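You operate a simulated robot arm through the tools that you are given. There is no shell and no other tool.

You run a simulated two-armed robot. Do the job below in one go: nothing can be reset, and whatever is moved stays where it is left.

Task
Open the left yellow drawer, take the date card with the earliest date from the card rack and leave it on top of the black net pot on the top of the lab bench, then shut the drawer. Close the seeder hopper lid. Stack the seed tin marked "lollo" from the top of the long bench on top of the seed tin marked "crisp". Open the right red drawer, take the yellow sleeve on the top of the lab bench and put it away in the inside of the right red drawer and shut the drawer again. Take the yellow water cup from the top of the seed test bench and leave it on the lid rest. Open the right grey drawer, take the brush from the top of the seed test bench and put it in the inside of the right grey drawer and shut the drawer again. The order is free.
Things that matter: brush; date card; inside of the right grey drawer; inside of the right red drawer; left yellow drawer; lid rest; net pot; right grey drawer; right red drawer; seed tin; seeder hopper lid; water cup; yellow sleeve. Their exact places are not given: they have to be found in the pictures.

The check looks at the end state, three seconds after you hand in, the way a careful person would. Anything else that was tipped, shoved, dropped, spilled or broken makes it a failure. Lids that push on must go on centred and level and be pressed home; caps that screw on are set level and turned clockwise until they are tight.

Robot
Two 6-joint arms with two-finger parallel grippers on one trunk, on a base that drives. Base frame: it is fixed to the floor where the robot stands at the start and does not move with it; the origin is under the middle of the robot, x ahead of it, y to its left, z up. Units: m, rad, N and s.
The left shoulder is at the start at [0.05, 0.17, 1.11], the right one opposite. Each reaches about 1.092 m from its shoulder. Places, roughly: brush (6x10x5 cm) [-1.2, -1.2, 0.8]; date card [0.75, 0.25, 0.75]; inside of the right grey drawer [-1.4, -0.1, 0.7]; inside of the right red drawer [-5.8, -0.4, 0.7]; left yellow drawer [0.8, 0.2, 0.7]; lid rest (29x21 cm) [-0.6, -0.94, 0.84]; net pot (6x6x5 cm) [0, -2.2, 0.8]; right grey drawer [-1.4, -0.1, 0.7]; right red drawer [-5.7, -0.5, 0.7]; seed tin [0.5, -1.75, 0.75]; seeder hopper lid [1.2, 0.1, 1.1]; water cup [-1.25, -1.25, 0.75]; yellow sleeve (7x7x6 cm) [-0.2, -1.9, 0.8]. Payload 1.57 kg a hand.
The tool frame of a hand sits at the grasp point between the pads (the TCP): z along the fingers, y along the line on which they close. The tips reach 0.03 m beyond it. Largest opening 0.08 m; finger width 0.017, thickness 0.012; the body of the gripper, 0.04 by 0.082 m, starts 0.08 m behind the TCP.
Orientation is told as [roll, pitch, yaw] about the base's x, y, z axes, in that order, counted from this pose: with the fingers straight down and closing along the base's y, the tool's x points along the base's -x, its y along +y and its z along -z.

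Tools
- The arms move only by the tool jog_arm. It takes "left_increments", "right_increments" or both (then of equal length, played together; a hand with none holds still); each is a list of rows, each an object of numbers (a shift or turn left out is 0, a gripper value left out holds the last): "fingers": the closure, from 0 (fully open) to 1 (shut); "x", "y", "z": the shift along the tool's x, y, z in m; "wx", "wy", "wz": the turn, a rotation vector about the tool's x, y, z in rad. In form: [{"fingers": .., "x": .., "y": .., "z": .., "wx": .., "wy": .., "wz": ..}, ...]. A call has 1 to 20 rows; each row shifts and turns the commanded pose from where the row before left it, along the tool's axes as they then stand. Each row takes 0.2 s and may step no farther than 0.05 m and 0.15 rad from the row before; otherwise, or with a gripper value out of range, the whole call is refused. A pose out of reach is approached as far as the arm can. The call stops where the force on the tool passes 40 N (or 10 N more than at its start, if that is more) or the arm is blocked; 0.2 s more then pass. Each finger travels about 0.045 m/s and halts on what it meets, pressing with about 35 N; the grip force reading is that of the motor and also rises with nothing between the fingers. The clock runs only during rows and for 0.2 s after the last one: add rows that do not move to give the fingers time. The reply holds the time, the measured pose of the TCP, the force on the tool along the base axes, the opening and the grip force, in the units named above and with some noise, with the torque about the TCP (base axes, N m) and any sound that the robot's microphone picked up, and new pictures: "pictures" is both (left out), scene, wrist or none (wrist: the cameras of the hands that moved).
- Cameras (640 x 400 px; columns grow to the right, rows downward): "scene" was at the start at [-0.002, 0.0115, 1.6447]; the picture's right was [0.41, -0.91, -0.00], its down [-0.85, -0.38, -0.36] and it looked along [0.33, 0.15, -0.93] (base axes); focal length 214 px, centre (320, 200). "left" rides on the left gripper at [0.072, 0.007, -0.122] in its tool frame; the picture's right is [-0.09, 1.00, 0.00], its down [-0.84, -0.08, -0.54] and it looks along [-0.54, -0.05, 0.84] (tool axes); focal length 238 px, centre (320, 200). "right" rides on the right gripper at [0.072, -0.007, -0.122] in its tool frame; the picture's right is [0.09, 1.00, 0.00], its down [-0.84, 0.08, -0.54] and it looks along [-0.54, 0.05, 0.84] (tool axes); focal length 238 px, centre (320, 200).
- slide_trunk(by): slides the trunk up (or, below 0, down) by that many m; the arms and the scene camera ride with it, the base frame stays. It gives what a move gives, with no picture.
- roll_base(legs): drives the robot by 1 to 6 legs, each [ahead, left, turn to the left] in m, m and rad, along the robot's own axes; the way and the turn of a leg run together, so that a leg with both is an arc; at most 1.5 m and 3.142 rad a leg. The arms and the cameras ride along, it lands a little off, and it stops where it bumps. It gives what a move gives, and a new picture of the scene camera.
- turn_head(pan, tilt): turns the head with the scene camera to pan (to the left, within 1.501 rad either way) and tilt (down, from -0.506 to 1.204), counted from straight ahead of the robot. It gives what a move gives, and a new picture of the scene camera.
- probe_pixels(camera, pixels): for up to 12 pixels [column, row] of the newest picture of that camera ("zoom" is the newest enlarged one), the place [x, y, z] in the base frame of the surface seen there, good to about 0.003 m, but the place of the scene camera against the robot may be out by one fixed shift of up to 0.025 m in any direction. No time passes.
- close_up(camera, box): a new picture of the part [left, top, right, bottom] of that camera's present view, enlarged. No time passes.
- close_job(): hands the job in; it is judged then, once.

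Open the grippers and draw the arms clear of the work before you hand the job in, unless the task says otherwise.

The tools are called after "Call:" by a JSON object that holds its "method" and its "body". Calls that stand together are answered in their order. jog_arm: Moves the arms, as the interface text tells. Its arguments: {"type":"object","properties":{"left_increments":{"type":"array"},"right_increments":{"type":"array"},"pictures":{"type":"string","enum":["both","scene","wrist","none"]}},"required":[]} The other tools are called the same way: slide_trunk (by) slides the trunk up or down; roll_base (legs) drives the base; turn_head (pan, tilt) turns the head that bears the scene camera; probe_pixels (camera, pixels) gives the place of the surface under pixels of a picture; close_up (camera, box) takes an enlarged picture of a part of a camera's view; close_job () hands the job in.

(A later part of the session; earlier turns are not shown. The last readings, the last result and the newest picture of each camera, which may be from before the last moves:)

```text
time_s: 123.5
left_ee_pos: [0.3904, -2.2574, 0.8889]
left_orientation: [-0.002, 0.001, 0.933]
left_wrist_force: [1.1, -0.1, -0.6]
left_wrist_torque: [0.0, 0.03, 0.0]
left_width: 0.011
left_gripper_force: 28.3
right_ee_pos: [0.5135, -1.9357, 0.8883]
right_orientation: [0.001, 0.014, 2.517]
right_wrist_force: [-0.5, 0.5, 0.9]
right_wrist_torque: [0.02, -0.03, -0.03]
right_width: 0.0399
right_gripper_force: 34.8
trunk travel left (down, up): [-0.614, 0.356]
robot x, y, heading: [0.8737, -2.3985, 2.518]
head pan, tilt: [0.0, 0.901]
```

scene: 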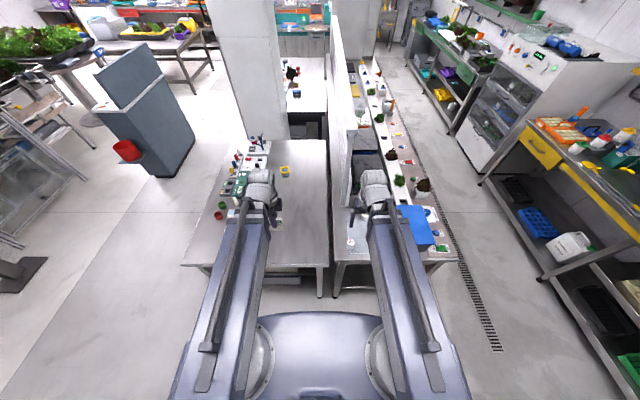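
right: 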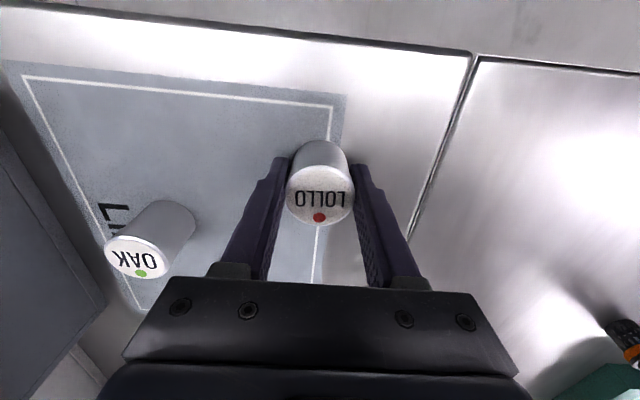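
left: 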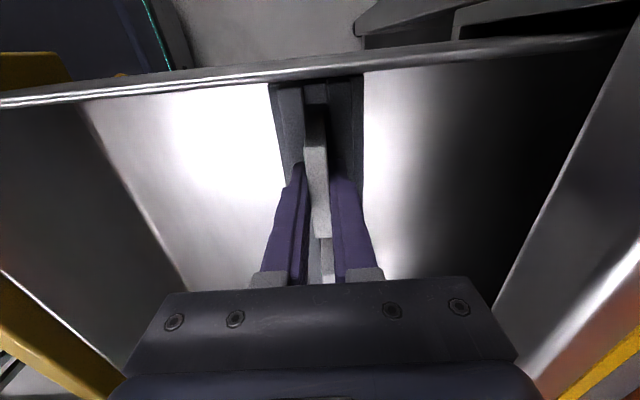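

Gripped (40 mm). Lift 0.115 and move partway to see CRISP.

Call:
{"method": "slide_trunk", "body": {"by": 0.115}}

Call:
{"method": "jog_arm", "body": {"right_increments": [{"x": -0.03, "y": 0.0}, {"x": -0.03, "y": 0.01}, {}], "pictures": "wrist"}}

Call:
{"method": "close_up", "body": {"camera": "right", "box": [120, 160, 360, 310]}}

```text
time_s: 124.9
left_ee_pos: [0.3903, -2.2577, 1.0041]
left_orientation: [-0.001, 0.002, 0.934]
left_wrist_force: [-0.3, -0.4, -0.7]
left_wrist_torque: [-0.01, -0.03, -0.04]
left_width: 0.0109
left_gripper_force: 29.0
right_ee_pos: [0.5146, -1.9352, 1.0038]
right_orientation: [-0.001, 0.014, 2.518]
right_wrist_force: [-0.1, -0.1, -0.3]
right_wrist_torque: [0.02, 0.0, -0.01]
right_width: 0.0397
right_gripper_force: 35.3
trunk travel left (down, up): [-0.729, 0.241]
robot x, y, heading: [0.8747, -2.3961, 2.518]
head pan, tilt: [0.0, 0.901]
```

```text
time_s: 125.7
left_ee_pos: [0.3907, -2.2585, 1.004]
left_orientation: [-0.002, 0.002, 0.932]
left_wrist_force: [-0.3, 0.2, -0.3]
left_wrist_torque: [0.01, 0.02, 0.05]
left_width: 0.0111
left_gripper_force: 28.7
right_ee_pos: [0.4582, -1.9065, 1.0043]
right_orientation: [0.0, 0.011, 2.515]
right_wrist_force: [-0.7, 0.5, -1.2]
right_wrist_torque: [0.0, 0.0, 0.03]
right_width: 0.0397
right_gripper_force: 35.0
trunk travel left (down, up): [-0.729, 0.241]
robot x, y, heading: [0.8668, -2.3971, 2.523]
head pan, tilt: [0.0, 0.901]
```

right: 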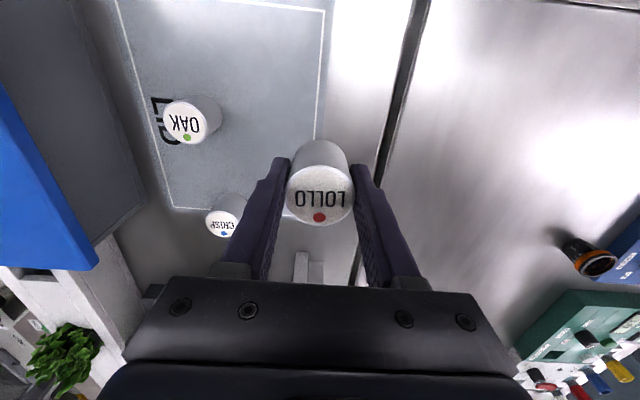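

```text
2.67 times, centred on (240, 235) of right
```

zoom: 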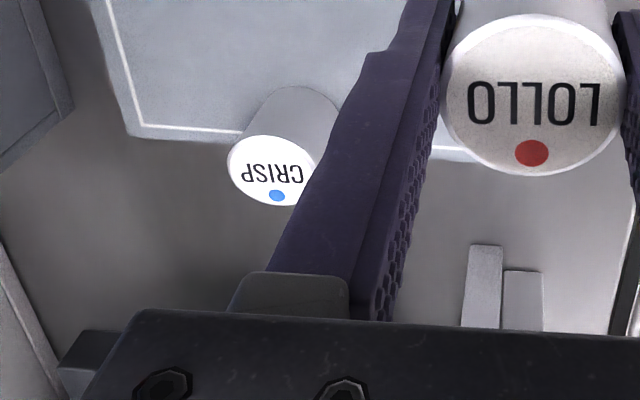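

CRISP lid centre ≈ zoom (270,170). Probe it and the held LOLLO lid.

Call:
{"method": "probe_pixels", "body": {"camera": "zoom", "pixels": [[270, 170], [240, 165], [295, 165], [270, 145], [270, 195], [285, 105], [533, 95], [460, 95], [610, 95], [535, 165], [485, 260], [525, 280]]}}

```text
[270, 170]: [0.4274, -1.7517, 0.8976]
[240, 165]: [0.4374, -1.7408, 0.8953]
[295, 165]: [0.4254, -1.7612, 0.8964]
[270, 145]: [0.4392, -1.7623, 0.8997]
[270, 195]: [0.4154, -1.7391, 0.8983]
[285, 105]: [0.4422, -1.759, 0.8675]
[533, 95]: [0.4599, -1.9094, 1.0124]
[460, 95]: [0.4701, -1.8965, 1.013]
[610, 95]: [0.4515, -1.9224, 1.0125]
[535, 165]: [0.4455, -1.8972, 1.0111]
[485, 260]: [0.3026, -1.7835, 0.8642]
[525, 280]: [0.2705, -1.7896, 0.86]
```

Move LOLLO above CRISP (target TCP 0.426,−1.750), staying high.

Call:
{"method": "jog_arm", "body": {"right_increments": [{"x": -0.03, "y": -0.027}, {"x": -0.03, "y": -0.027}, {"x": -0.03, "y": -0.027}, {"x": -0.0275, "y": -0.0273}, {}, {}], "pictures": "wrist"}}

```text
time_s: 127.1
left_ee_pos: [0.3886, -2.2571, 1.0039]
left_orientation: [-0.003, 0.002, 0.933]
left_wrist_force: [-1.0, -0.8, -0.1]
left_wrist_torque: [0.0, -0.01, 0.0]
left_width: 0.0111
left_gripper_force: 28.4
right_ee_pos: [0.4279, -1.7527, 1.0035]
right_orientation: [-0.001, 0.012, 2.516]
right_wrist_force: [-0.6, 0.0, -0.7]
right_wrist_torque: [-0.01, 0.01, 0.01]
right_width: 0.0399
right_gripper_force: 35.1
trunk travel left (down, up): [-0.729, 0.241]
robot x, y, heading: [0.876, -2.3956, 2.519]
head pan, tilt: [0.0, 0.901]
```

right: 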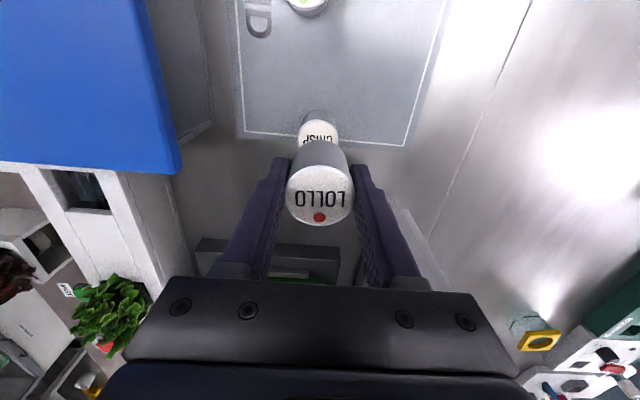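

Lower to 2 cm above and fine-check alignment.

Call:
{"method": "slide_trunk", "body": {"by": -0.05}}

Call:
{"method": "jog_arm", "body": {"right_increments": [{"x": -0.003}, {}], "pictures": "wrist"}}

Call:
{"method": "close_up", "body": {"camera": "right", "box": [240, 80, 400, 240]}}

Call:
{"method": "probe_pixels", "body": {"camera": "zoom", "pixels": [[320, 100], [280, 100], [360, 100], [320, 140], [320, 290], [270, 290], [370, 290], [320, 260]]}}

```text
time_s: 128.1
left_ee_pos: [0.3896, -2.2567, 0.954]
left_orientation: [-0.001, 0.002, 0.935]
left_wrist_force: [-0.3, -0.4, -0.5]
left_wrist_torque: [0.01, 0.02, 0.02]
left_width: 0.0112
left_gripper_force: 28.7
right_ee_pos: [0.428, -1.7533, 0.9533]
right_orientation: [0.0, 0.013, 2.517]
right_wrist_force: [0.6, -0.7, 0.1]
right_wrist_torque: [0.01, -0.01, -0.02]
right_width: 0.0394
right_gripper_force: 34.9
trunk travel left (down, up): [-0.679, 0.291]
robot x, y, heading: [0.8707, -2.393, 2.513]
head pan, tilt: [0.0, 0.901]
```

```text
time_s: 128.7
left_ee_pos: [0.3898, -2.256, 0.9539]
left_orientation: [-0.001, 0.003, 0.933]
left_wrist_force: [0.4, 0.1, -0.4]
left_wrist_torque: [0.0, -0.01, 0.0]
left_width: 0.0113
left_gripper_force: 28.5
right_ee_pos: [0.4263, -1.752, 0.9536]
right_orientation: [0.001, 0.014, 2.516]
right_wrist_force: [-0.6, 0.3, -0.3]
right_wrist_torque: [0.01, 0.0, -0.02]
right_width: 0.0397
right_gripper_force: 34.7
trunk travel left (down, up): [-0.679, 0.291]
robot x, y, heading: [0.8763, -2.3947, 2.514]
head pan, tilt: [0.0, 0.901]
```

right: 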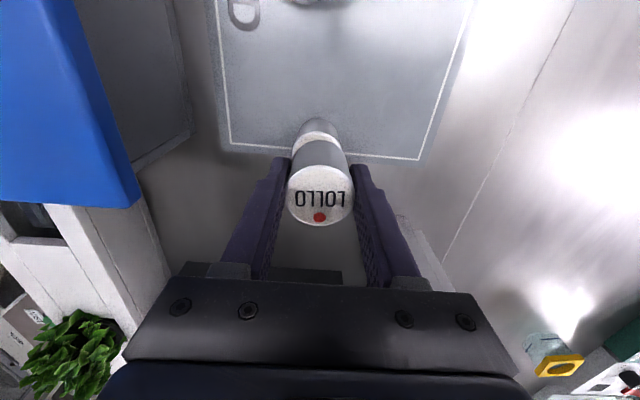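

```text
2.50 times, centred on (320, 160) of right
```

zoom: 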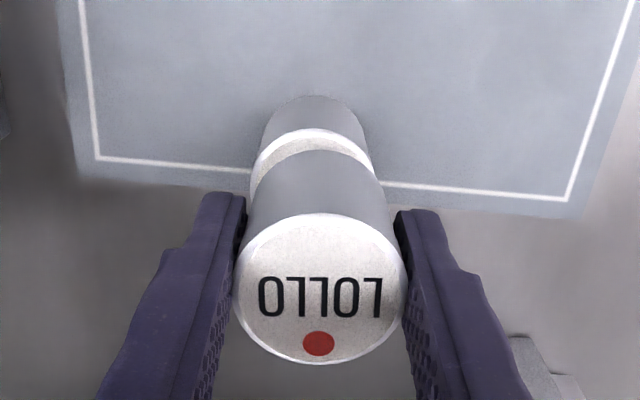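

```text
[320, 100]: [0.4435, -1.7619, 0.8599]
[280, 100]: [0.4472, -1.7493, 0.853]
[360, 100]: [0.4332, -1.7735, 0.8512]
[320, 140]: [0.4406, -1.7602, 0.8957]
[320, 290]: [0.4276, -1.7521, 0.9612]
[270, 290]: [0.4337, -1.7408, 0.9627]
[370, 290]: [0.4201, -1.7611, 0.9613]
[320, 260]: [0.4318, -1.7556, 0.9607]
```

Alignment is within ~2 mm. Nudge 1.5 mm right and lower 0.019 to touch.

Call:
{"method": "jog_arm", "body": {"right_increments": [{"y": -0.0015}, {}], "pictures": "none"}}

Call:
{"method": "slide_trunk", "body": {"by": -0.0185}}

Call:
{"method": "close_up", "body": {"camera": "right", "box": [240, 80, 400, 240]}}

```text
time_s: 129.2
left_ee_pos: [0.39, -2.2584, 0.9538]
left_orientation: [-0.003, 0.002, 0.935]
left_wrist_force: [0.1, 0.5, -0.9]
left_wrist_torque: [-0.01, 0.01, -0.02]
left_width: 0.0111
left_gripper_force: 28.9
right_ee_pos: [0.4268, -1.7505, 0.9534]
right_orientation: [0.001, 0.013, 2.516]
right_wrist_force: [0.7, -0.4, -0.4]
right_wrist_torque: [0.02, 0.0, -0.01]
right_width: 0.0399
right_gripper_force: 35.5
trunk travel left (down, up): [-0.679, 0.291]
robot x, y, heading: [0.8737, -2.3953, 2.515]
head pan, tilt: [0.0, 0.901]
```

```text
time_s: 129.9
left_ee_pos: [0.3893, -2.257, 0.9355]
left_orientation: [-0.001, 0.003, 0.934]
left_wrist_force: [-0.8, -0.1, -1.2]
left_wrist_torque: [-0.01, 0.0, 0.03]
left_width: 0.011
left_gripper_force: 28.9
right_ee_pos: [0.4262, -1.7499, 0.9352]
right_orientation: [0.001, 0.013, 2.516]
right_wrist_force: [0.7, -0.8, 3.7]
right_wrist_torque: [-0.02, -0.04, -0.02]
right_width: 0.0396
right_gripper_force: 34.7
trunk travel left (down, up): [-0.661, 0.309]
robot x, y, heading: [0.8755, -2.3981, 2.515]
head pan, tilt: [0.0, 0.901]
```

```text
2.50 times, centred on (320, 160) of right
```

zoom: 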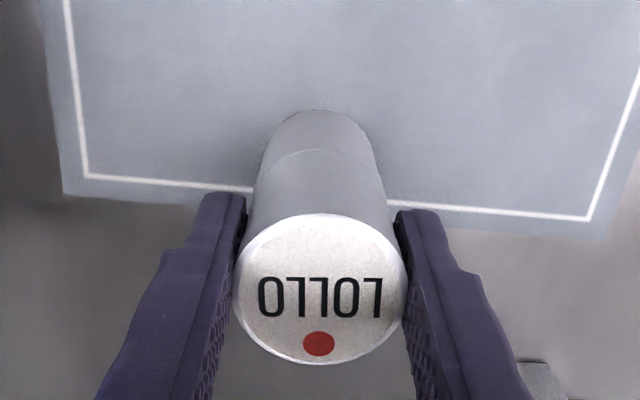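

Contact (3.7 N). Release and lift.

Call:
{"method": "jog_arm", "body": {"right_increments": [{"fingers": 0.8}, {"fingers": 0.4}, {"fingers": 0.1}, {}, {}], "pictures": "none"}}

Call:
{"method": "slide_trunk", "body": {"by": 0.1}}

Call:
{"method": "close_up", "body": {"camera": "right", "box": [200, 60, 440, 210]}}

Call:
{"method": "probe_pixels", "body": {"camera": "zoom", "pixels": [[320, 250], [290, 250], [350, 250], [320, 220], [320, 280], [320, 170], [320, 150]]}}

```text
time_s: 131.1
left_ee_pos: [0.3916, -2.2578, 0.935]
left_orientation: [-0.001, 0.001, 0.934]
left_wrist_force: [-0.1, -0.3, -0.4]
left_wrist_torque: [-0.03, 0.01, 0.0]
left_width: 0.0108
left_gripper_force: 28.1
right_ee_pos: [0.427, -1.7496, 0.935]
right_orientation: [-0.001, 0.013, 2.518]
right_wrist_force: [0.6, -0.2, -0.4]
right_wrist_torque: [-0.01, 0.01, 0.0]
right_width: 0.0719
right_gripper_force: 0.0
trunk travel left (down, up): [-0.661, 0.309]
robot x, y, heading: [0.8696, -2.3973, 2.516]
head pan, tilt: [0.0, 0.901]
```

```text
time_s: 132.4
left_ee_pos: [0.3886, -2.2584, 1.0363]
left_orientation: [-0.002, 0.003, 0.934]
left_wrist_force: [-0.6, -0.5, -0.4]
left_wrist_torque: [0.01, 0.01, -0.04]
left_width: 0.011
left_gripper_force: 28.5
right_ee_pos: [0.4269, -1.7498, 1.0339]
right_orientation: [-0.002, 0.013, 2.516]
right_wrist_force: [-0.5, -0.2, -0.2]
right_wrist_torque: [0.0, 0.01, -0.01]
right_width: 0.0719
right_gripper_force: 0.1
trunk travel left (down, up): [-0.761, 0.209]
robot x, y, heading: [0.8782, -2.3963, 2.513]
head pan, tilt: [0.0, 0.901]
```

```text
2.67 times, centred on (320, 135) of right
```

zoom: 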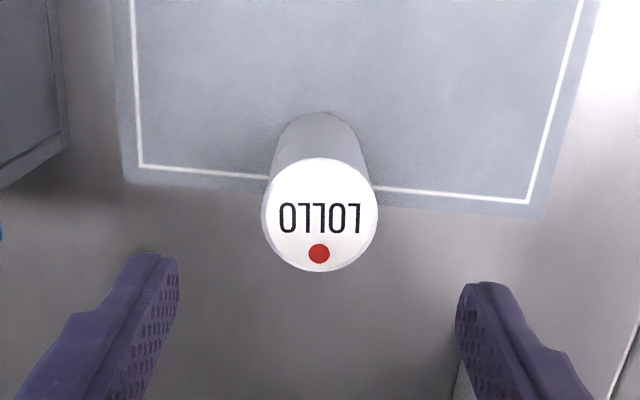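

```text
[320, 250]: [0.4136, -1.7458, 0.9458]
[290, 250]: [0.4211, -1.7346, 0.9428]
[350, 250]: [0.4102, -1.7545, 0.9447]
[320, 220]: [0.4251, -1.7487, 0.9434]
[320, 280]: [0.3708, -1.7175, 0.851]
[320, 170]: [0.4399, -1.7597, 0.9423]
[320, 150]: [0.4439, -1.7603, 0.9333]
```

LOLLO sits on CRISP. Retract the right hand and examine the net pot with the left wrist camera/scene.

Call:
{"method": "jog_arm", "body": {"right_increments": [{"x": 0.045}, {"x": 0.045}, {"x": 0.045}, {"x": 0.045}, {"x": 0.04}, {}], "left_increments": [{"y": 0.03}, {"y": 0.03}, {"y": 0.03}, {}, {}, {}], "pictures": "both"}}

Call:
{"method": "close_up", "body": {"camera": "scene", "box": [190, 120, 350, 220]}}

```text
time_s: 133.8
left_ee_pos: [0.3176, -2.2029, 1.0351]
left_orientation: [-0.001, 0.002, 0.935]
left_wrist_force: [-0.2, 0.0, -0.6]
left_wrist_torque: [-0.01, 0.01, 0.01]
left_width: 0.0111
left_gripper_force: 28.5
right_ee_pos: [0.6064, -1.8782, 1.0347]
right_orientation: [0.0, 0.015, 2.517]
right_wrist_force: [0.8, -0.3, -0.7]
right_wrist_torque: [0.0, -0.01, 0.0]
right_width: 0.0719
right_gripper_force: 0.1
right hand out of reach, approached as far as the arm can: row 3
trunk travel left (down, up): [-0.761, 0.209]
robot x, y, heading: [0.8729, -2.3983, 2.515]
head pan, tilt: [0.0, 0.901]
```

scene: 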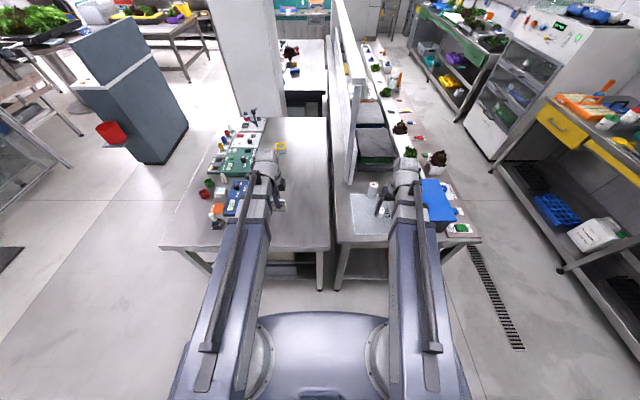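
right: 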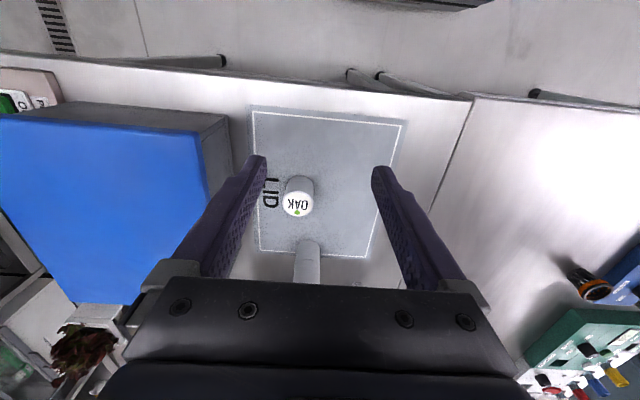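
left: 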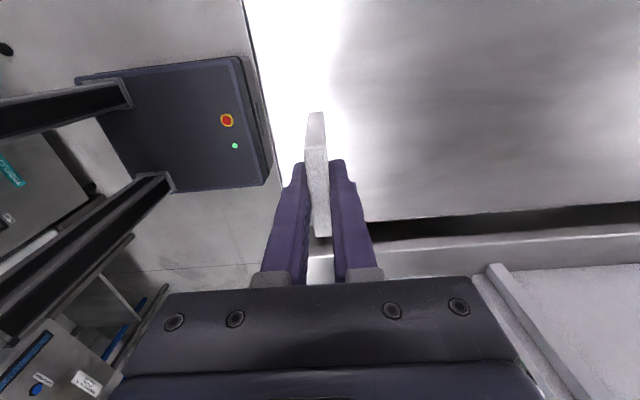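

```text
4.00 times, centred on (270, 170) of scene
```

zoom: 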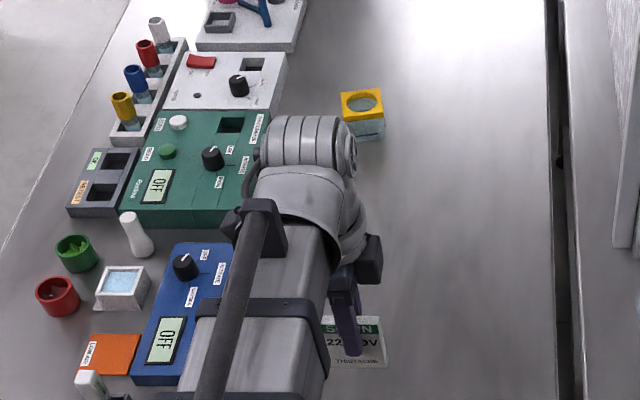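

The pot is visible in the right picture at (590,285). Probe it and the bench height.

Call:
{"method": "close_up", "body": {"camera": "right", "box": [480, 220, 640, 320]}}

Call:
{"method": "probe_pixels", "body": {"camera": "zoom", "pixels": [[460, 290], [430, 285], [500, 295], [455, 265], [460, 315], [420, 230], [300, 200], [200, 150], [350, 320], [575, 230], [100, 60], [390, 190]]}}

Call:
{"method": "close_up", "body": {"camera": "left", "box": [240, 90, 400, 190]}}

Call:
{"method": "probe_pixels", "body": {"camera": "zoom", "pixels": [[300, 100], [300, 200], [320, 330], [290, 110], [320, 110], [250, 200], [500, 200], [100, 100]]}}

```text
4.00 times, centred on (560, 270) of right
```

zoom: 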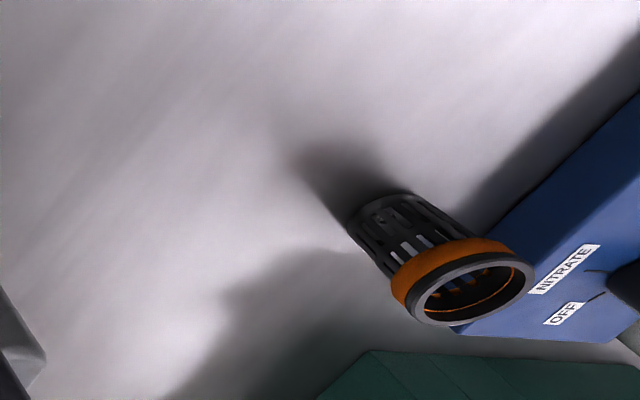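

```text
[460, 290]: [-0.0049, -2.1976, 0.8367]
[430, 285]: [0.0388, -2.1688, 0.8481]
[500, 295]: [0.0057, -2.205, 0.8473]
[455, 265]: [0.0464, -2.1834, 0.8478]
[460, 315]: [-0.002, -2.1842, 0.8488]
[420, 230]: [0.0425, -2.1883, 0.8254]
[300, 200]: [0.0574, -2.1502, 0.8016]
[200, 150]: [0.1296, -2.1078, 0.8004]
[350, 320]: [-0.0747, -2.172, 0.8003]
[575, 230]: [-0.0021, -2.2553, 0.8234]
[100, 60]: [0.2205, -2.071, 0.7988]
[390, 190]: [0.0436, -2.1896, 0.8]
```

```text
4.00 times, centred on (320, 140) of left
```

zoom: 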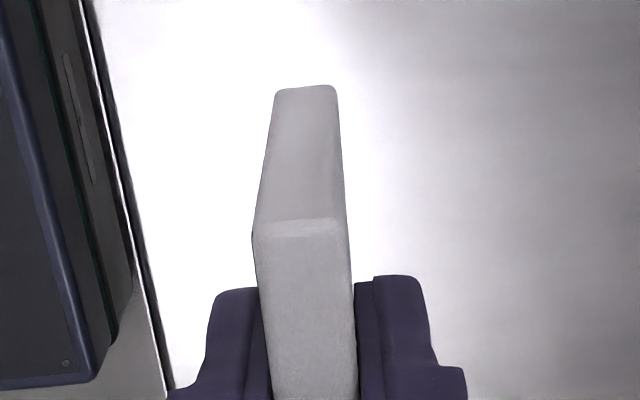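

```text
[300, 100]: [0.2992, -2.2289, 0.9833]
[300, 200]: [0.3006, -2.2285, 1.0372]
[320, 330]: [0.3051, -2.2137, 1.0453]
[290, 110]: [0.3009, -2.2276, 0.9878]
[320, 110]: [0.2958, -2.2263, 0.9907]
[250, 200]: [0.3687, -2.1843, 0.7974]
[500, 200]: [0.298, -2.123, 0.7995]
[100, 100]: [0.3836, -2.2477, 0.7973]
```

Lab bench z≈0.80; pot rim z≈0.848 centred ≈(0.02,−2.19). Plan: stand the card on free bench, topple it flat, then regrip its sides. Retract the right hand clear first and lower.

Call:
{"method": "jog_arm", "body": {"right_increments": [{"x": 0.04}, {"x": 0.04}, {}, {}], "left_increments": [{"y": 0.035}, {"y": 0.03}, {}, {}], "pictures": "none"}}

Call:
{"method": "slide_trunk", "body": {"by": -0.165}}

Call:
{"method": "close_up", "body": {"camera": "left", "box": [240, 90, 400, 190]}}

Call:
{"method": "probe_pixels", "body": {"camera": "zoom", "pixels": [[305, 90], [300, 110], [300, 200], [200, 100], [400, 100], [300, 60]]}}

```text
time_s: 134.8
left_ee_pos: [0.265, -2.1652, 1.0345]
left_orientation: [-0.001, 0.004, 0.933]
left_wrist_force: [0.9, -0.2, 0.0]
left_wrist_torque: [0.01, 0.0, 0.0]
left_width: 0.011
left_gripper_force: 29.5
right_ee_pos: [0.6682, -1.9221, 1.0361]
right_orientation: [0.002, 0.017, 2.517]
right_wrist_force: [0.1, 0.9, 0.4]
right_wrist_torque: [0.01, -0.01, -0.03]
right_width: 0.0721
right_gripper_force: 0.0
right hand out of reach, approached as far as the arm can: row 2
trunk travel left (down, up): [-0.761, 0.209]
robot x, y, heading: [0.8711, -2.3929, 2.516]
head pan, tilt: [0.0, 0.901]
```

```text
time_s: 136.7
left_ee_pos: [0.2643, -2.1647, 0.8711]
left_orientation: [-0.001, 0.002, 0.932]
left_wrist_force: [-0.2, 0.1, 0.2]
left_wrist_torque: [-0.01, -0.01, 0.02]
left_width: 0.011
left_gripper_force: 28.4
right_ee_pos: [0.6682, -1.9222, 0.8701]
right_orientation: [0.002, 0.016, 2.517]
right_wrist_force: [0.2, -0.8, -0.2]
right_wrist_torque: [0.04, 0.04, 0.01]
right_width: 0.0719
right_gripper_force: 0.1
trunk travel left (down, up): [-0.596, 0.374]
robot x, y, heading: [0.8718, -2.399, 2.517]
head pan, tilt: [0.0, 0.901]
```

```text
4.00 times, centred on (320, 140) of left
```

zoom: 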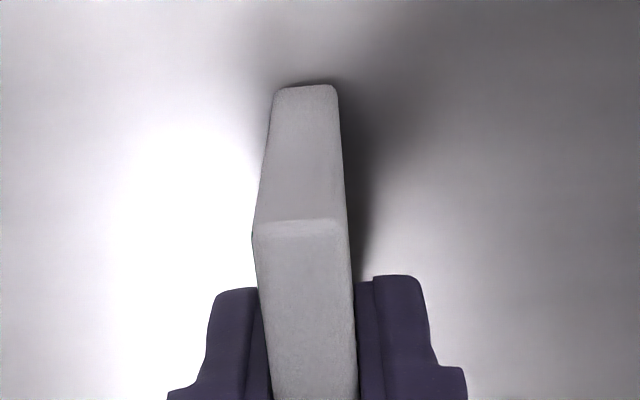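

```text
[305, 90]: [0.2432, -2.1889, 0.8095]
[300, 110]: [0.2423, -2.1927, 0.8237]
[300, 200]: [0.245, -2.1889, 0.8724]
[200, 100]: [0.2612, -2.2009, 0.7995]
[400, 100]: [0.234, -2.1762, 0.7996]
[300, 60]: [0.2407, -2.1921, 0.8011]
```

Card bottom is ≈8 mm above the bench. Lower gently until contact.

Call:
{"method": "slide_trunk", "body": {"by": -0.006}}

Call:
{"method": "slide_trunk", "body": {"by": -0.002}}

Call:
{"method": "slide_trunk", "body": {"by": -0.002}}

```text
time_s: 137.3
left_ee_pos: [0.2644, -2.1657, 0.8639]
left_orientation: [-0.002, 0.002, 0.935]
left_wrist_force: [-0.5, -0.2, 8.0]
left_wrist_torque: [0.01, 0.07, 0.04]
left_width: 0.011
left_gripper_force: 29.1
right_ee_pos: [0.668, -1.9231, 0.8639]
right_orientation: [0.002, 0.016, 2.516]
right_wrist_force: [0.2, -0.3, -0.2]
right_wrist_torque: [0.03, 0.03, 0.05]
right_width: 0.0721
right_gripper_force: 0.0
trunk travel left (down, up): [-0.59, 0.38]
robot x, y, heading: [0.8733, -2.3972, 2.515]
head pan, tilt: [0.0, 0.901]
```

```text
time_s: 137.8
left_ee_pos: [0.2643, -2.1652, 0.8634]
left_orientation: [0.0, 0.001, 0.934]
left_wrist_force: [-4.0, 1.3, 28.2]
left_wrist_torque: [0.09, 0.21, -0.02]
left_width: 0.0111
left_gripper_force: 28.8
right_ee_pos: [0.6681, -1.9235, 0.864]
right_orientation: [0.003, 0.016, 2.517]
right_wrist_force: [0.9, 0.0, -0.7]
right_wrist_torque: [0.01, 0.02, 0.02]
right_width: 0.0718
right_gripper_force: 0.0
trunk travel left (down, up): [-0.588, 0.382]
robot x, y, heading: [0.8731, -2.397, 2.518]
head pan, tilt: [0.0, 0.901]
```

```text
time_s: 138.3
left_ee_pos: [0.2645, -2.1657, 0.8618]
left_orientation: [-0.001, 0.001, 0.932]
left_wrist_force: [-3.4, 1.2, 26.8]
left_wrist_torque: [0.12, 0.19, 0.02]
left_width: 0.0111
left_gripper_force: 28.8
right_ee_pos: [0.669, -1.9226, 0.8608]
right_orientation: [0.002, 0.013, 2.517]
right_wrist_force: [0.4, 0.2, 0.5]
right_wrist_torque: [-0.03, 0.02, 0.0]
right_width: 0.0719
right_gripper_force: 0.1
trunk travel left (down, up): [-0.586, 0.384]
robot x, y, heading: [0.8695, -2.3988, 2.512]
head pan, tilt: [0.0, 0.901]
```

Firm contact. Relieve 2 mm, then open the fingers and raise.

Call:
{"method": "slide_trunk", "body": {"by": 0.0025}}

Call:
{"method": "jog_arm", "body": {"left_increments": [{"fingers": 0.8}, {"fingers": 0.6}, {"fingers": 0.4}, {}, {}], "pictures": "wrist"}}

```text
time_s: 138.8
left_ee_pos: [0.265, -2.1657, 0.8635]
left_orientation: [-0.001, -0.001, 0.936]
left_wrist_force: [-0.1, -0.2, -0.2]
left_wrist_torque: [0.01, 0.02, -0.03]
left_width: 0.0111
left_gripper_force: 28.7
right_ee_pos: [0.6677, -1.9229, 0.8631]
right_orientation: [0.002, 0.016, 2.517]
right_wrist_force: [-0.3, 1.0, 0.1]
right_wrist_torque: [0.03, -0.02, 0.0]
right_width: 0.072
right_gripper_force: 0.1
trunk travel left (down, up): [-0.588, 0.382]
robot x, y, heading: [0.8725, -2.3959, 2.522]
head pan, tilt: [0.0, 0.901]
```

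```text
time_s: 140.0
left_ee_pos: [0.2644, -2.165, 0.8622]
left_orientation: [-0.002, 0.003, 0.933]
left_wrist_force: [-0.1, 0.7, 0.1]
left_wrist_torque: [-0.02, -0.01, 0.02]
left_width: 0.048
left_gripper_force: 0.0
right_ee_pos: [0.6674, -1.9218, 0.863]
right_orientation: [0.002, 0.016, 2.517]
right_wrist_force: [-0.8, -0.7, 0.9]
right_wrist_torque: [0.01, 0.01, 0.04]
right_width: 0.072
right_gripper_force: 0.0
trunk travel left (down, up): [-0.588, 0.382]
robot x, y, heading: [0.8727, -2.397, 2.519]
head pan, tilt: [0.0, 0.901]
```

left: 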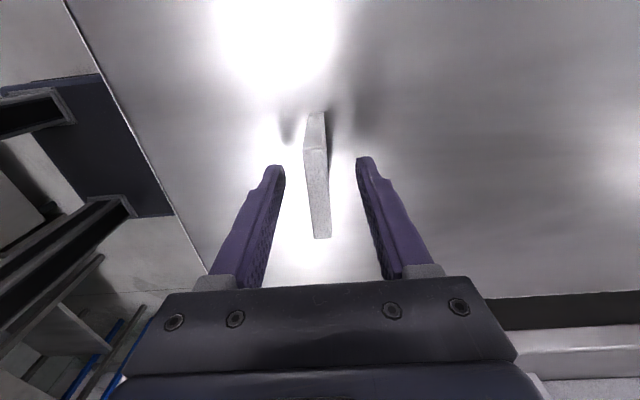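

Card stands alone. Raise above it, make a fist, place it behind the card top.

Call:
{"method": "slide_trunk", "body": {"by": 0.055}}

Call:
{"method": "jog_arm", "body": {"left_increments": [{"fingers": 1, "y": -0.035}, {}, {}, {}, {}], "pictures": "none"}}

Call:
{"method": "slide_trunk", "body": {"by": -0.032}}

Call:
{"method": "jog_arm", "body": {"left_increments": [{"y": 0.012}, {"y": 0.008}, {"y": 0.006}, {"y": 0.006}, {"y": 0.006}, {"y": 0.006}, {}, {}], "pictures": "wrist"}}

```text
time_s: 141.0
left_ee_pos: [0.264, -2.1644, 0.9187]
left_orientation: [-0.001, 0.004, 0.934]
left_wrist_force: [-0.4, 0.1, -0.2]
left_wrist_torque: [0.01, 0.01, 0.02]
left_width: 0.0482
left_gripper_force: 0.1
right_ee_pos: [0.6671, -1.9217, 0.9178]
right_orientation: [0.003, 0.015, 2.518]
right_wrist_force: [-0.2, -0.8, -0.4]
right_wrist_torque: [0.02, 0.02, 0.0]
right_width: 0.072
right_gripper_force: 0.1
trunk travel left (down, up): [-0.643, 0.327]
robot x, y, heading: [0.8715, -2.3969, 2.518]
head pan, tilt: [0.0, 0.901]
```

```text
time_s: 142.2
left_ee_pos: [0.2926, -2.1859, 0.9174]
left_orientation: [0.0, 0.003, 0.933]
left_wrist_force: [0.1, 0.0, -0.2]
left_wrist_torque: [0.01, 0.0, 0.02]
left_width: 0.0001
left_gripper_force: 21.1
right_ee_pos: [0.6682, -1.9225, 0.9173]
right_orientation: [0.001, 0.015, 2.518]
right_wrist_force: [0.3, -0.4, 0.7]
right_wrist_torque: [0.03, -0.01, 0.0]
right_width: 0.0717
right_gripper_force: 0.2
trunk travel left (down, up): [-0.643, 0.327]
robot x, y, heading: [0.8715, -2.395, 2.516]
head pan, tilt: [0.0, 0.901]
```

```text
time_s: 142.9
left_ee_pos: [0.2928, -2.1853, 0.8853]
left_orientation: [-0.002, 0.002, 0.933]
left_wrist_force: [0.0, 0.2, -0.2]
left_wrist_torque: [-0.01, -0.01, -0.01]
left_width: 0.0
left_gripper_force: 21.2
right_ee_pos: [0.6693, -1.9218, 0.8853]
right_orientation: [0.002, 0.015, 2.517]
right_wrist_force: [0.3, -0.4, -0.4]
right_wrist_torque: [0.04, -0.03, 0.0]
right_width: 0.072
right_gripper_force: 0.1
trunk travel left (down, up): [-0.611, 0.359]
robot x, y, heading: [0.8728, -2.3966, 2.515]
head pan, tilt: [0.0, 0.901]
```

```text
time_s: 144.8
left_ee_pos: [0.2574, -2.1574, 0.8853]
left_orientation: [-0.002, 0.001, 0.933]
left_wrist_force: [-0.6, -1.1, 0.6]
left_wrist_torque: [-0.01, 0.01, -0.01]
left_width: 0.0
left_gripper_force: 21.3
right_ee_pos: [0.6671, -1.9218, 0.8858]
right_orientation: [0.001, 0.016, 2.516]
right_wrist_force: [0.2, -0.8, -0.5]
right_wrist_torque: [-0.01, 0.02, -0.02]
right_width: 0.072
right_gripper_force: 0.0
trunk travel left (down, up): [-0.611, 0.359]
robot x, y, heading: [0.8713, -2.3955, 2.514]
head pan, tilt: [0.0, 0.901]
```

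left: 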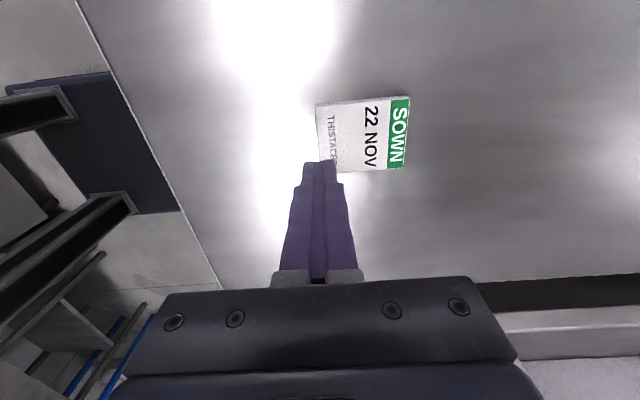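

Card is flat, face up. Probe its corners, then rotate the hand back by 90°.

Call:
{"method": "probe_pixels", "body": {"camera": "left", "pixels": [[318, 107], [407, 99], [401, 166], [362, 135], [345, 169], [360, 103], [320, 130]]}}

Call:
{"method": "slide_trunk", "body": {"by": 0.12}}

Call:
{"method": "jog_arm", "body": {"left_increments": [{"wz": -0.143, "fingers": 0}, {"wz": -0.143}, {"wz": -0.143}, {"wz": -0.143}, {"wz": -0.143}, {"wz": -0.143}, {"wz": -0.143}, {"wz": -0.143}, {"wz": -0.143}, {"wz": -0.143}, {"wz": -0.143}, {}], "pictures": "wrist"}}

```text
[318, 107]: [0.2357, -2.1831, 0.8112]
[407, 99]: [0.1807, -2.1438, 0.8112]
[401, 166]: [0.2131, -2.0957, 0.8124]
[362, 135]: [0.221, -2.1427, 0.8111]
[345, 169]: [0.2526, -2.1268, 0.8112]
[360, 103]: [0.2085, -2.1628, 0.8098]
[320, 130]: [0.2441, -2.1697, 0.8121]
```

```text
time_s: 146.2
left_ee_pos: [0.2567, -2.1577, 1.0059]
left_orientation: [-0.002, 0.002, 0.932]
left_wrist_force: [-0.8, 0.4, 0.0]
left_wrist_torque: [-0.03, 0.0, 0.01]
left_width: 0.0001
left_gripper_force: 21.3
right_ee_pos: [0.6679, -1.9215, 1.0049]
right_orientation: [0.003, 0.014, 2.515]
right_wrist_force: [0.2, 0.3, 0.2]
right_wrist_torque: [-0.03, 0.01, -0.01]
right_width: 0.0723
right_gripper_force: 0.0
trunk travel left (down, up): [-0.731, 0.239]
robot x, y, heading: [0.8711, -2.3996, 2.519]
head pan, tilt: [0.0, 0.901]
```

```text
time_s: 148.8
left_ee_pos: [0.2564, -2.1588, 1.0066]
left_orientation: [0.001, 0.002, 2.508]
left_wrist_force: [0.2, 0.7, 0.3]
left_wrist_torque: [-0.02, -0.03, 0.01]
left_width: 0.08
left_gripper_force: 0.0
right_ee_pos: [0.6679, -1.9224, 1.0061]
right_orientation: [0.002, 0.015, 2.517]
right_wrist_force: [0.6, 0.3, -1.0]
right_wrist_torque: [0.0, 0.0, -0.02]
right_width: 0.0721
right_gripper_force: 0.0
trunk travel left (down, up): [-0.731, 0.239]
robot x, y, heading: [0.8746, -2.3941, 2.516]
head pan, tilt: [0.0, 0.901]
```

left: 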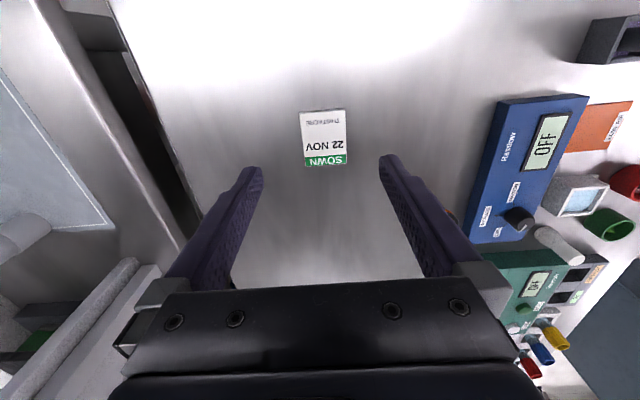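

Card centre ≈(0.2244,−2.1394), 61 mm wide. Move over it and lower to check.

Call:
{"method": "jog_arm", "body": {"left_increments": [{"x": -0.0373, "y": 0.0033}, {}, {}], "pictures": "none"}}

Call:
{"method": "slide_trunk", "body": {"by": -0.13}}

Call:
{"method": "close_up", "body": {"camera": "left", "box": [200, 60, 440, 210]}}

Call:
{"method": "probe_pixels", "body": {"camera": "zoom", "pixels": [[320, 200], [250, 200], [390, 200], [320, 150], [320, 120]]}}

```text
time_s: 149.7
left_ee_pos: [0.2261, -2.1374, 1.005]
left_orientation: [0.001, 0.002, 2.506]
left_wrist_force: [-0.4, 0.0, -0.2]
left_wrist_torque: [0.02, 0.03, -0.01]
left_width: 0.0801
left_gripper_force: 0.1
right_ee_pos: [0.6684, -1.9221, 1.006]
right_orientation: [0.002, 0.016, 2.517]
right_wrist_force: [-0.1, 0.3, 0.1]
right_wrist_torque: [0.01, 0.0, -0.01]
right_width: 0.0721
right_gripper_force: 0.0
trunk travel left (down, up): [-0.731, 0.239]
robot x, y, heading: [0.8705, -2.3964, 2.516]
head pan, tilt: [0.0, 0.901]
```

```text
time_s: 151.2
left_ee_pos: [0.2266, -2.1376, 0.8758]
left_orientation: [0.002, 0.002, 2.508]
left_wrist_force: [-0.2, 0.4, -0.4]
left_wrist_torque: [0.0, 0.02, 0.01]
left_width: 0.0803
left_gripper_force: 0.2
right_ee_pos: [0.6667, -1.9218, 0.8761]
right_orientation: [0.002, 0.016, 2.517]
right_wrist_force: [0.4, -0.5, -0.4]
right_wrist_torque: [0.0, 0.02, 0.01]
right_width: 0.0719
right_gripper_force: 0.1
trunk travel left (down, up): [-0.601, 0.369]
robot x, y, heading: [0.8721, -2.3929, 2.515]
head pan, tilt: [0.0, 0.901]
```

```text
2.67 times, centred on (320, 135) of left
```

zoom: 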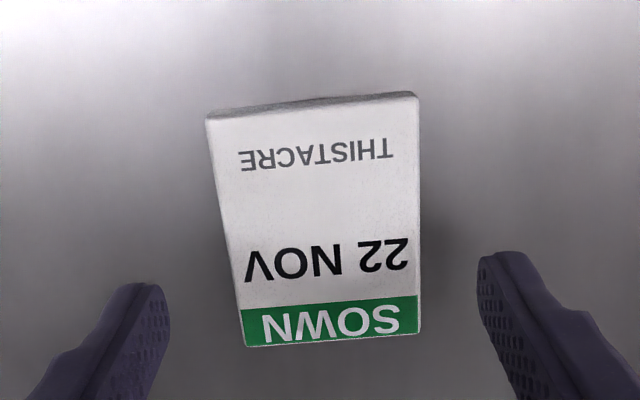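

```text
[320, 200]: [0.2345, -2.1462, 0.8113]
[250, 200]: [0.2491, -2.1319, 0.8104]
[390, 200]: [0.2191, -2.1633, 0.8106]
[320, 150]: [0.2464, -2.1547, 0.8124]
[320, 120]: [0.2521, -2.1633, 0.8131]
```

Well centred. Lower 0.041 and close on the card's side edges.

Call:
{"method": "slide_trunk", "body": {"by": -0.041}}

Call:
{"method": "jog_arm", "body": {"left_increments": [{"fingers": 1}, {}, {}, {}], "pictures": "wrist"}}

```text
time_s: 152.1
left_ee_pos: [0.226, -2.1383, 0.8349]
left_orientation: [0.002, 0.001, 2.507]
left_wrist_force: [-0.2, 0.7, 0.9]
left_wrist_torque: [0.0, -0.01, -0.03]
left_width: 0.0799
left_gripper_force: 0.0
right_ee_pos: [0.667, -1.9223, 0.8356]
right_orientation: [0.0, 0.016, 2.517]
right_wrist_force: [-0.4, 0.3, 0.3]
right_wrist_torque: [-0.01, -0.03, 0.03]
right_width: 0.0721
right_gripper_force: 0.0
trunk travel left (down, up): [-0.56, 0.41]
robot x, y, heading: [0.8737, -2.396, 2.511]
head pan, tilt: [0.0, 0.901]
```

```text
time_s: 153.1
left_ee_pos: [0.2256, -2.1386, 0.8352]
left_orientation: [0.002, 0.001, 2.506]
left_wrist_force: [-0.8, -0.1, 0.9]
left_wrist_torque: [-0.02, -0.03, -0.01]
left_width: 0.0587
left_gripper_force: 34.7
right_ee_pos: [0.6688, -1.9221, 0.8352]
right_orientation: [0.002, 0.016, 2.517]
right_wrist_force: [0.0, 0.0, 0.0]
right_wrist_torque: [0.02, -0.01, -0.01]
right_width: 0.072
right_gripper_force: 0.0
trunk travel left (down, up): [-0.56, 0.41]
robot x, y, heading: [0.873, -2.3976, 2.518]
head pan, tilt: [0.0, 0.901]
```

left: 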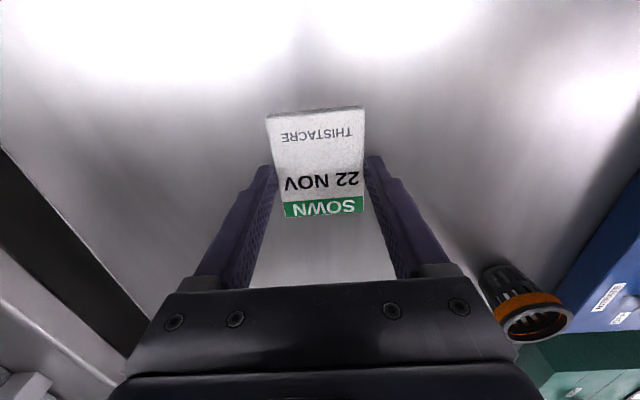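

Gripped (58.7 mm). Lift 0.1 and look at the pot.

Call:
{"method": "slide_trunk", "body": {"by": 0.1}}

Call:
{"method": "jog_arm", "body": {"left_increments": [{"y": 0.02}, {"y": 0.02}, {}], "pictures": "wrist"}}

Call:
{"method": "close_up", "body": {"camera": "left", "box": [360, 180, 600, 330]}}

```text
time_s: 154.4
left_ee_pos: [0.2268, -2.138, 0.9338]
left_orientation: [0.002, 0.002, 2.506]
left_wrist_force: [0.0, 0.3, -0.1]
left_wrist_torque: [0.05, 0.04, -0.03]
left_width: 0.0587
left_gripper_force: 34.7
right_ee_pos: [0.6677, -1.9231, 0.9348]
right_orientation: [0.002, 0.016, 2.516]
right_wrist_force: [-0.2, 0.0, -0.4]
right_wrist_torque: [-0.02, -0.02, -0.01]
right_width: 0.0721
right_gripper_force: 0.1
trunk travel left (down, up): [-0.66, 0.31]
robot x, y, heading: [0.873, -2.3957, 2.515]
head pan, tilt: [0.0, 0.901]
```

```text
time_s: 155.2
left_ee_pos: [0.2019, -2.1704, 0.9339]
left_orientation: [0.002, 0.0, 2.506]
left_wrist_force: [-0.3, 0.1, -0.9]
left_wrist_torque: [0.0, 0.02, 0.02]
left_width: 0.0589
left_gripper_force: 35.0
right_ee_pos: [0.6677, -1.9218, 0.9345]
right_orientation: [0.003, 0.016, 2.517]
right_wrist_force: [-0.5, 0.5, -1.4]
right_wrist_torque: [-0.01, -0.01, 0.02]
right_width: 0.0717
right_gripper_force: 0.0
trunk travel left (down, up): [-0.66, 0.31]
robot x, y, heading: [0.8742, -2.3963, 2.515]
head pan, tilt: [0.0, 0.901]
```

left: 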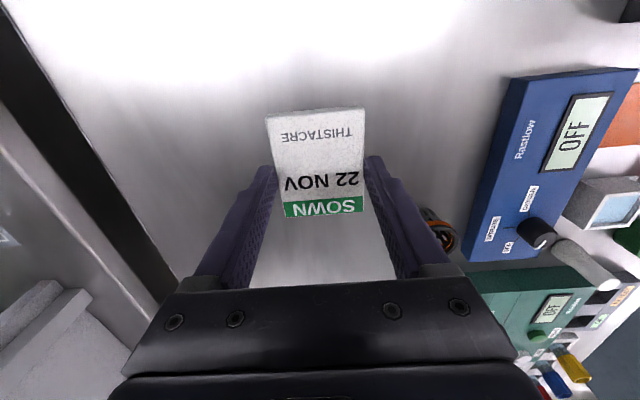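

```text
2.67 times, centred on (480, 255) of left
```

zoom: 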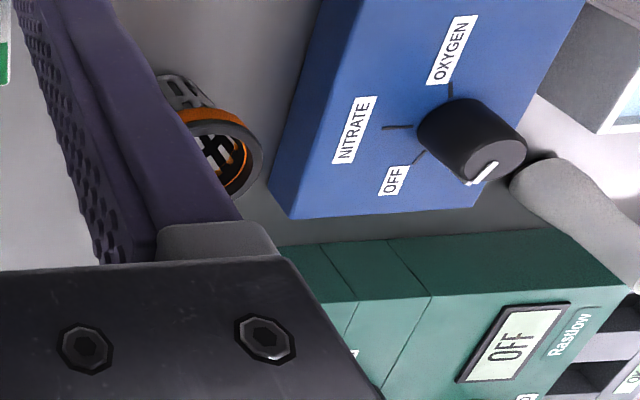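

Move the hand back-right a little so the pot's rim is fully visible, and probe it.

Call:
{"method": "jog_arm", "body": {"left_increments": [{"y": -0.045, "x": 0.01}, {"y": -0.03, "x": 0.01}, {}], "pictures": "wrist"}}

Call:
{"method": "close_up", "body": {"camera": "left", "box": [400, 180, 560, 280]}}

```text
time_s: 156.0
left_ee_pos: [0.263, -2.122, 0.9348]
left_orientation: [0.0, 0.001, 2.507]
left_wrist_force: [0.0, -0.3, -0.6]
left_wrist_torque: [0.0, 0.04, 0.0]
left_width: 0.0588
left_gripper_force: 34.8
right_ee_pos: [0.6682, -1.9219, 0.9344]
right_orientation: [0.002, 0.017, 2.517]
right_wrist_force: [-0.5, -0.3, 0.7]
right_wrist_torque: [0.03, -0.04, 0.05]
right_width: 0.072
right_gripper_force: 0.0
trunk travel left (down, up): [-0.66, 0.31]
robot x, y, heading: [0.8696, -2.3948, 2.52]
head pan, tilt: [0.0, 0.901]
```

left: 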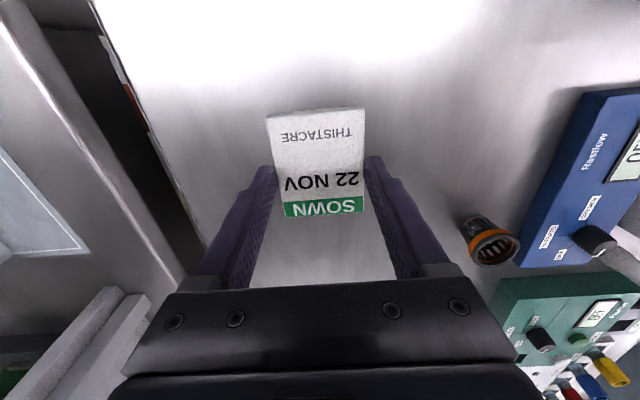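

```text
4.00 times, centred on (480, 230) of left
```

zoom: 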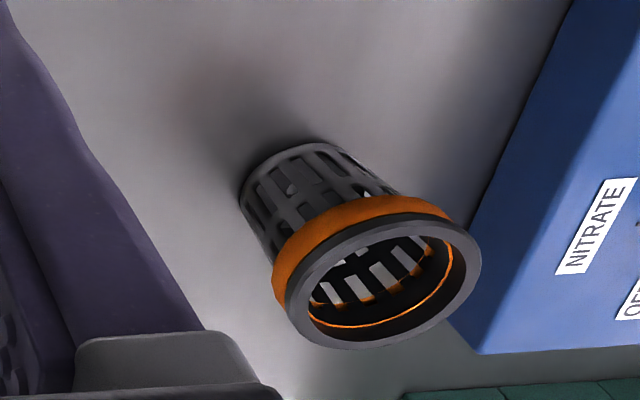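

Call:
{"method": "probe_pixels", "body": {"camera": "zoom", "pixels": [[296, 310], [473, 255], [360, 240], [410, 333], [430, 222], [340, 343], [310, 270], [460, 300], [500, 330], [560, 270]]}}

```text
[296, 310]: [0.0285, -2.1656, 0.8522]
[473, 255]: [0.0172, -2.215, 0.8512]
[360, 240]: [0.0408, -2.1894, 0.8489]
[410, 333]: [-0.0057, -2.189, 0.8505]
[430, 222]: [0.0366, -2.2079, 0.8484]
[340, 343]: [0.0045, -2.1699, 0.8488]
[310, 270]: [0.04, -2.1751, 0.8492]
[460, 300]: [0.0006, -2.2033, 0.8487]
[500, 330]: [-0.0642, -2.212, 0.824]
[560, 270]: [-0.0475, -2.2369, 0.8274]
```

Pot centre ≈(0.020,−2.189), rim z≈0.850. Carry the card over it.

Call:
{"method": "jog_arm", "body": {"left_increments": [{"x": -0.026, "y": 0.033}, {"x": -0.026, "y": 0.033}, {"x": -0.026, "y": 0.033}, {"x": -0.026, "y": 0.033}, {"x": -0.026, "y": 0.033}, {"x": -0.026, "y": 0.033}, {}, {}], "pictures": "wrist"}}

```text
time_s: 157.8
left_ee_pos: [0.0185, -2.187, 0.9351]
left_orientation: [0.003, 0.002, 2.506]
left_wrist_force: [-0.6, 0.5, -0.2]
left_wrist_torque: [0.0, 0.0, -0.03]
left_width: 0.0585
left_gripper_force: 35.1
right_ee_pos: [0.6673, -1.9222, 0.9349]
right_orientation: [0.002, 0.016, 2.517]
right_wrist_force: [-0.9, -0.2, -0.7]
right_wrist_torque: [-0.01, 0.0, 0.01]
right_width: 0.0721
right_gripper_force: 0.0
trunk travel left (down, up): [-0.66, 0.31]
robot x, y, heading: [0.8696, -2.3938, 2.515]
head pan, tilt: [0.0, 0.901]
```

left: 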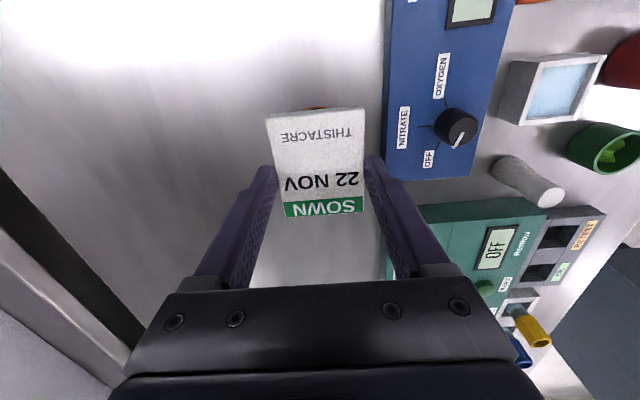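

Lower onto the pot in steps.

Call:
{"method": "slide_trunk", "body": {"by": -0.043}}

Call:
{"method": "close_up", "body": {"camera": "left", "box": [240, 60, 400, 240]}}

Call:
{"method": "slide_trunk", "body": {"by": -0.004}}

```text
time_s: 158.7
left_ee_pos: [0.0172, -2.1877, 0.892]
left_orientation: [0.001, 0.0, 2.505]
left_wrist_force: [-0.3, -0.1, -1.0]
left_wrist_torque: [-0.02, 0.01, -0.03]
left_width: 0.0583
left_gripper_force: 34.5
right_ee_pos: [0.6686, -1.9222, 0.8909]
right_orientation: [0.002, 0.015, 2.518]
right_wrist_force: [-0.2, 0.4, -0.3]
right_wrist_torque: [-0.03, 0.03, 0.02]
right_width: 0.0724
right_gripper_force: 0.0
trunk travel left (down, up): [-0.617, 0.353]
robot x, y, heading: [0.8705, -2.3951, 2.518]
head pan, tilt: [0.0, 0.901]
```

```text
2.22 times, centred on (320, 150) of left
```

zoom: 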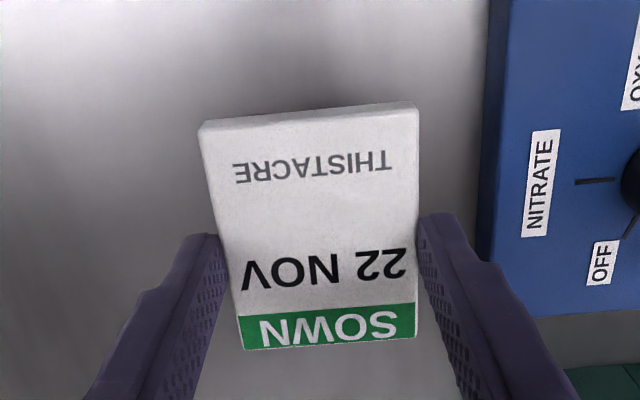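

```text
time_s: 159.2
left_ee_pos: [0.0173, -2.1866, 0.8887]
left_orientation: [0.002, 0.0, 2.506]
left_wrist_force: [0.0, 0.1, 0.2]
left_wrist_torque: [0.02, -0.01, 0.0]
left_width: 0.0588
left_gripper_force: 35.7
right_ee_pos: [0.6672, -1.9222, 0.8888]
right_orientation: [0.002, 0.016, 2.517]
right_wrist_force: [-0.4, -0.2, -0.2]
right_wrist_torque: [-0.03, -0.02, -0.01]
right_width: 0.0718
right_gripper_force: 0.2
trunk travel left (down, up): [-0.613, 0.357]
robot x, y, heading: [0.8744, -2.3965, 2.519]
head pan, tilt: [0.0, 0.901]
```

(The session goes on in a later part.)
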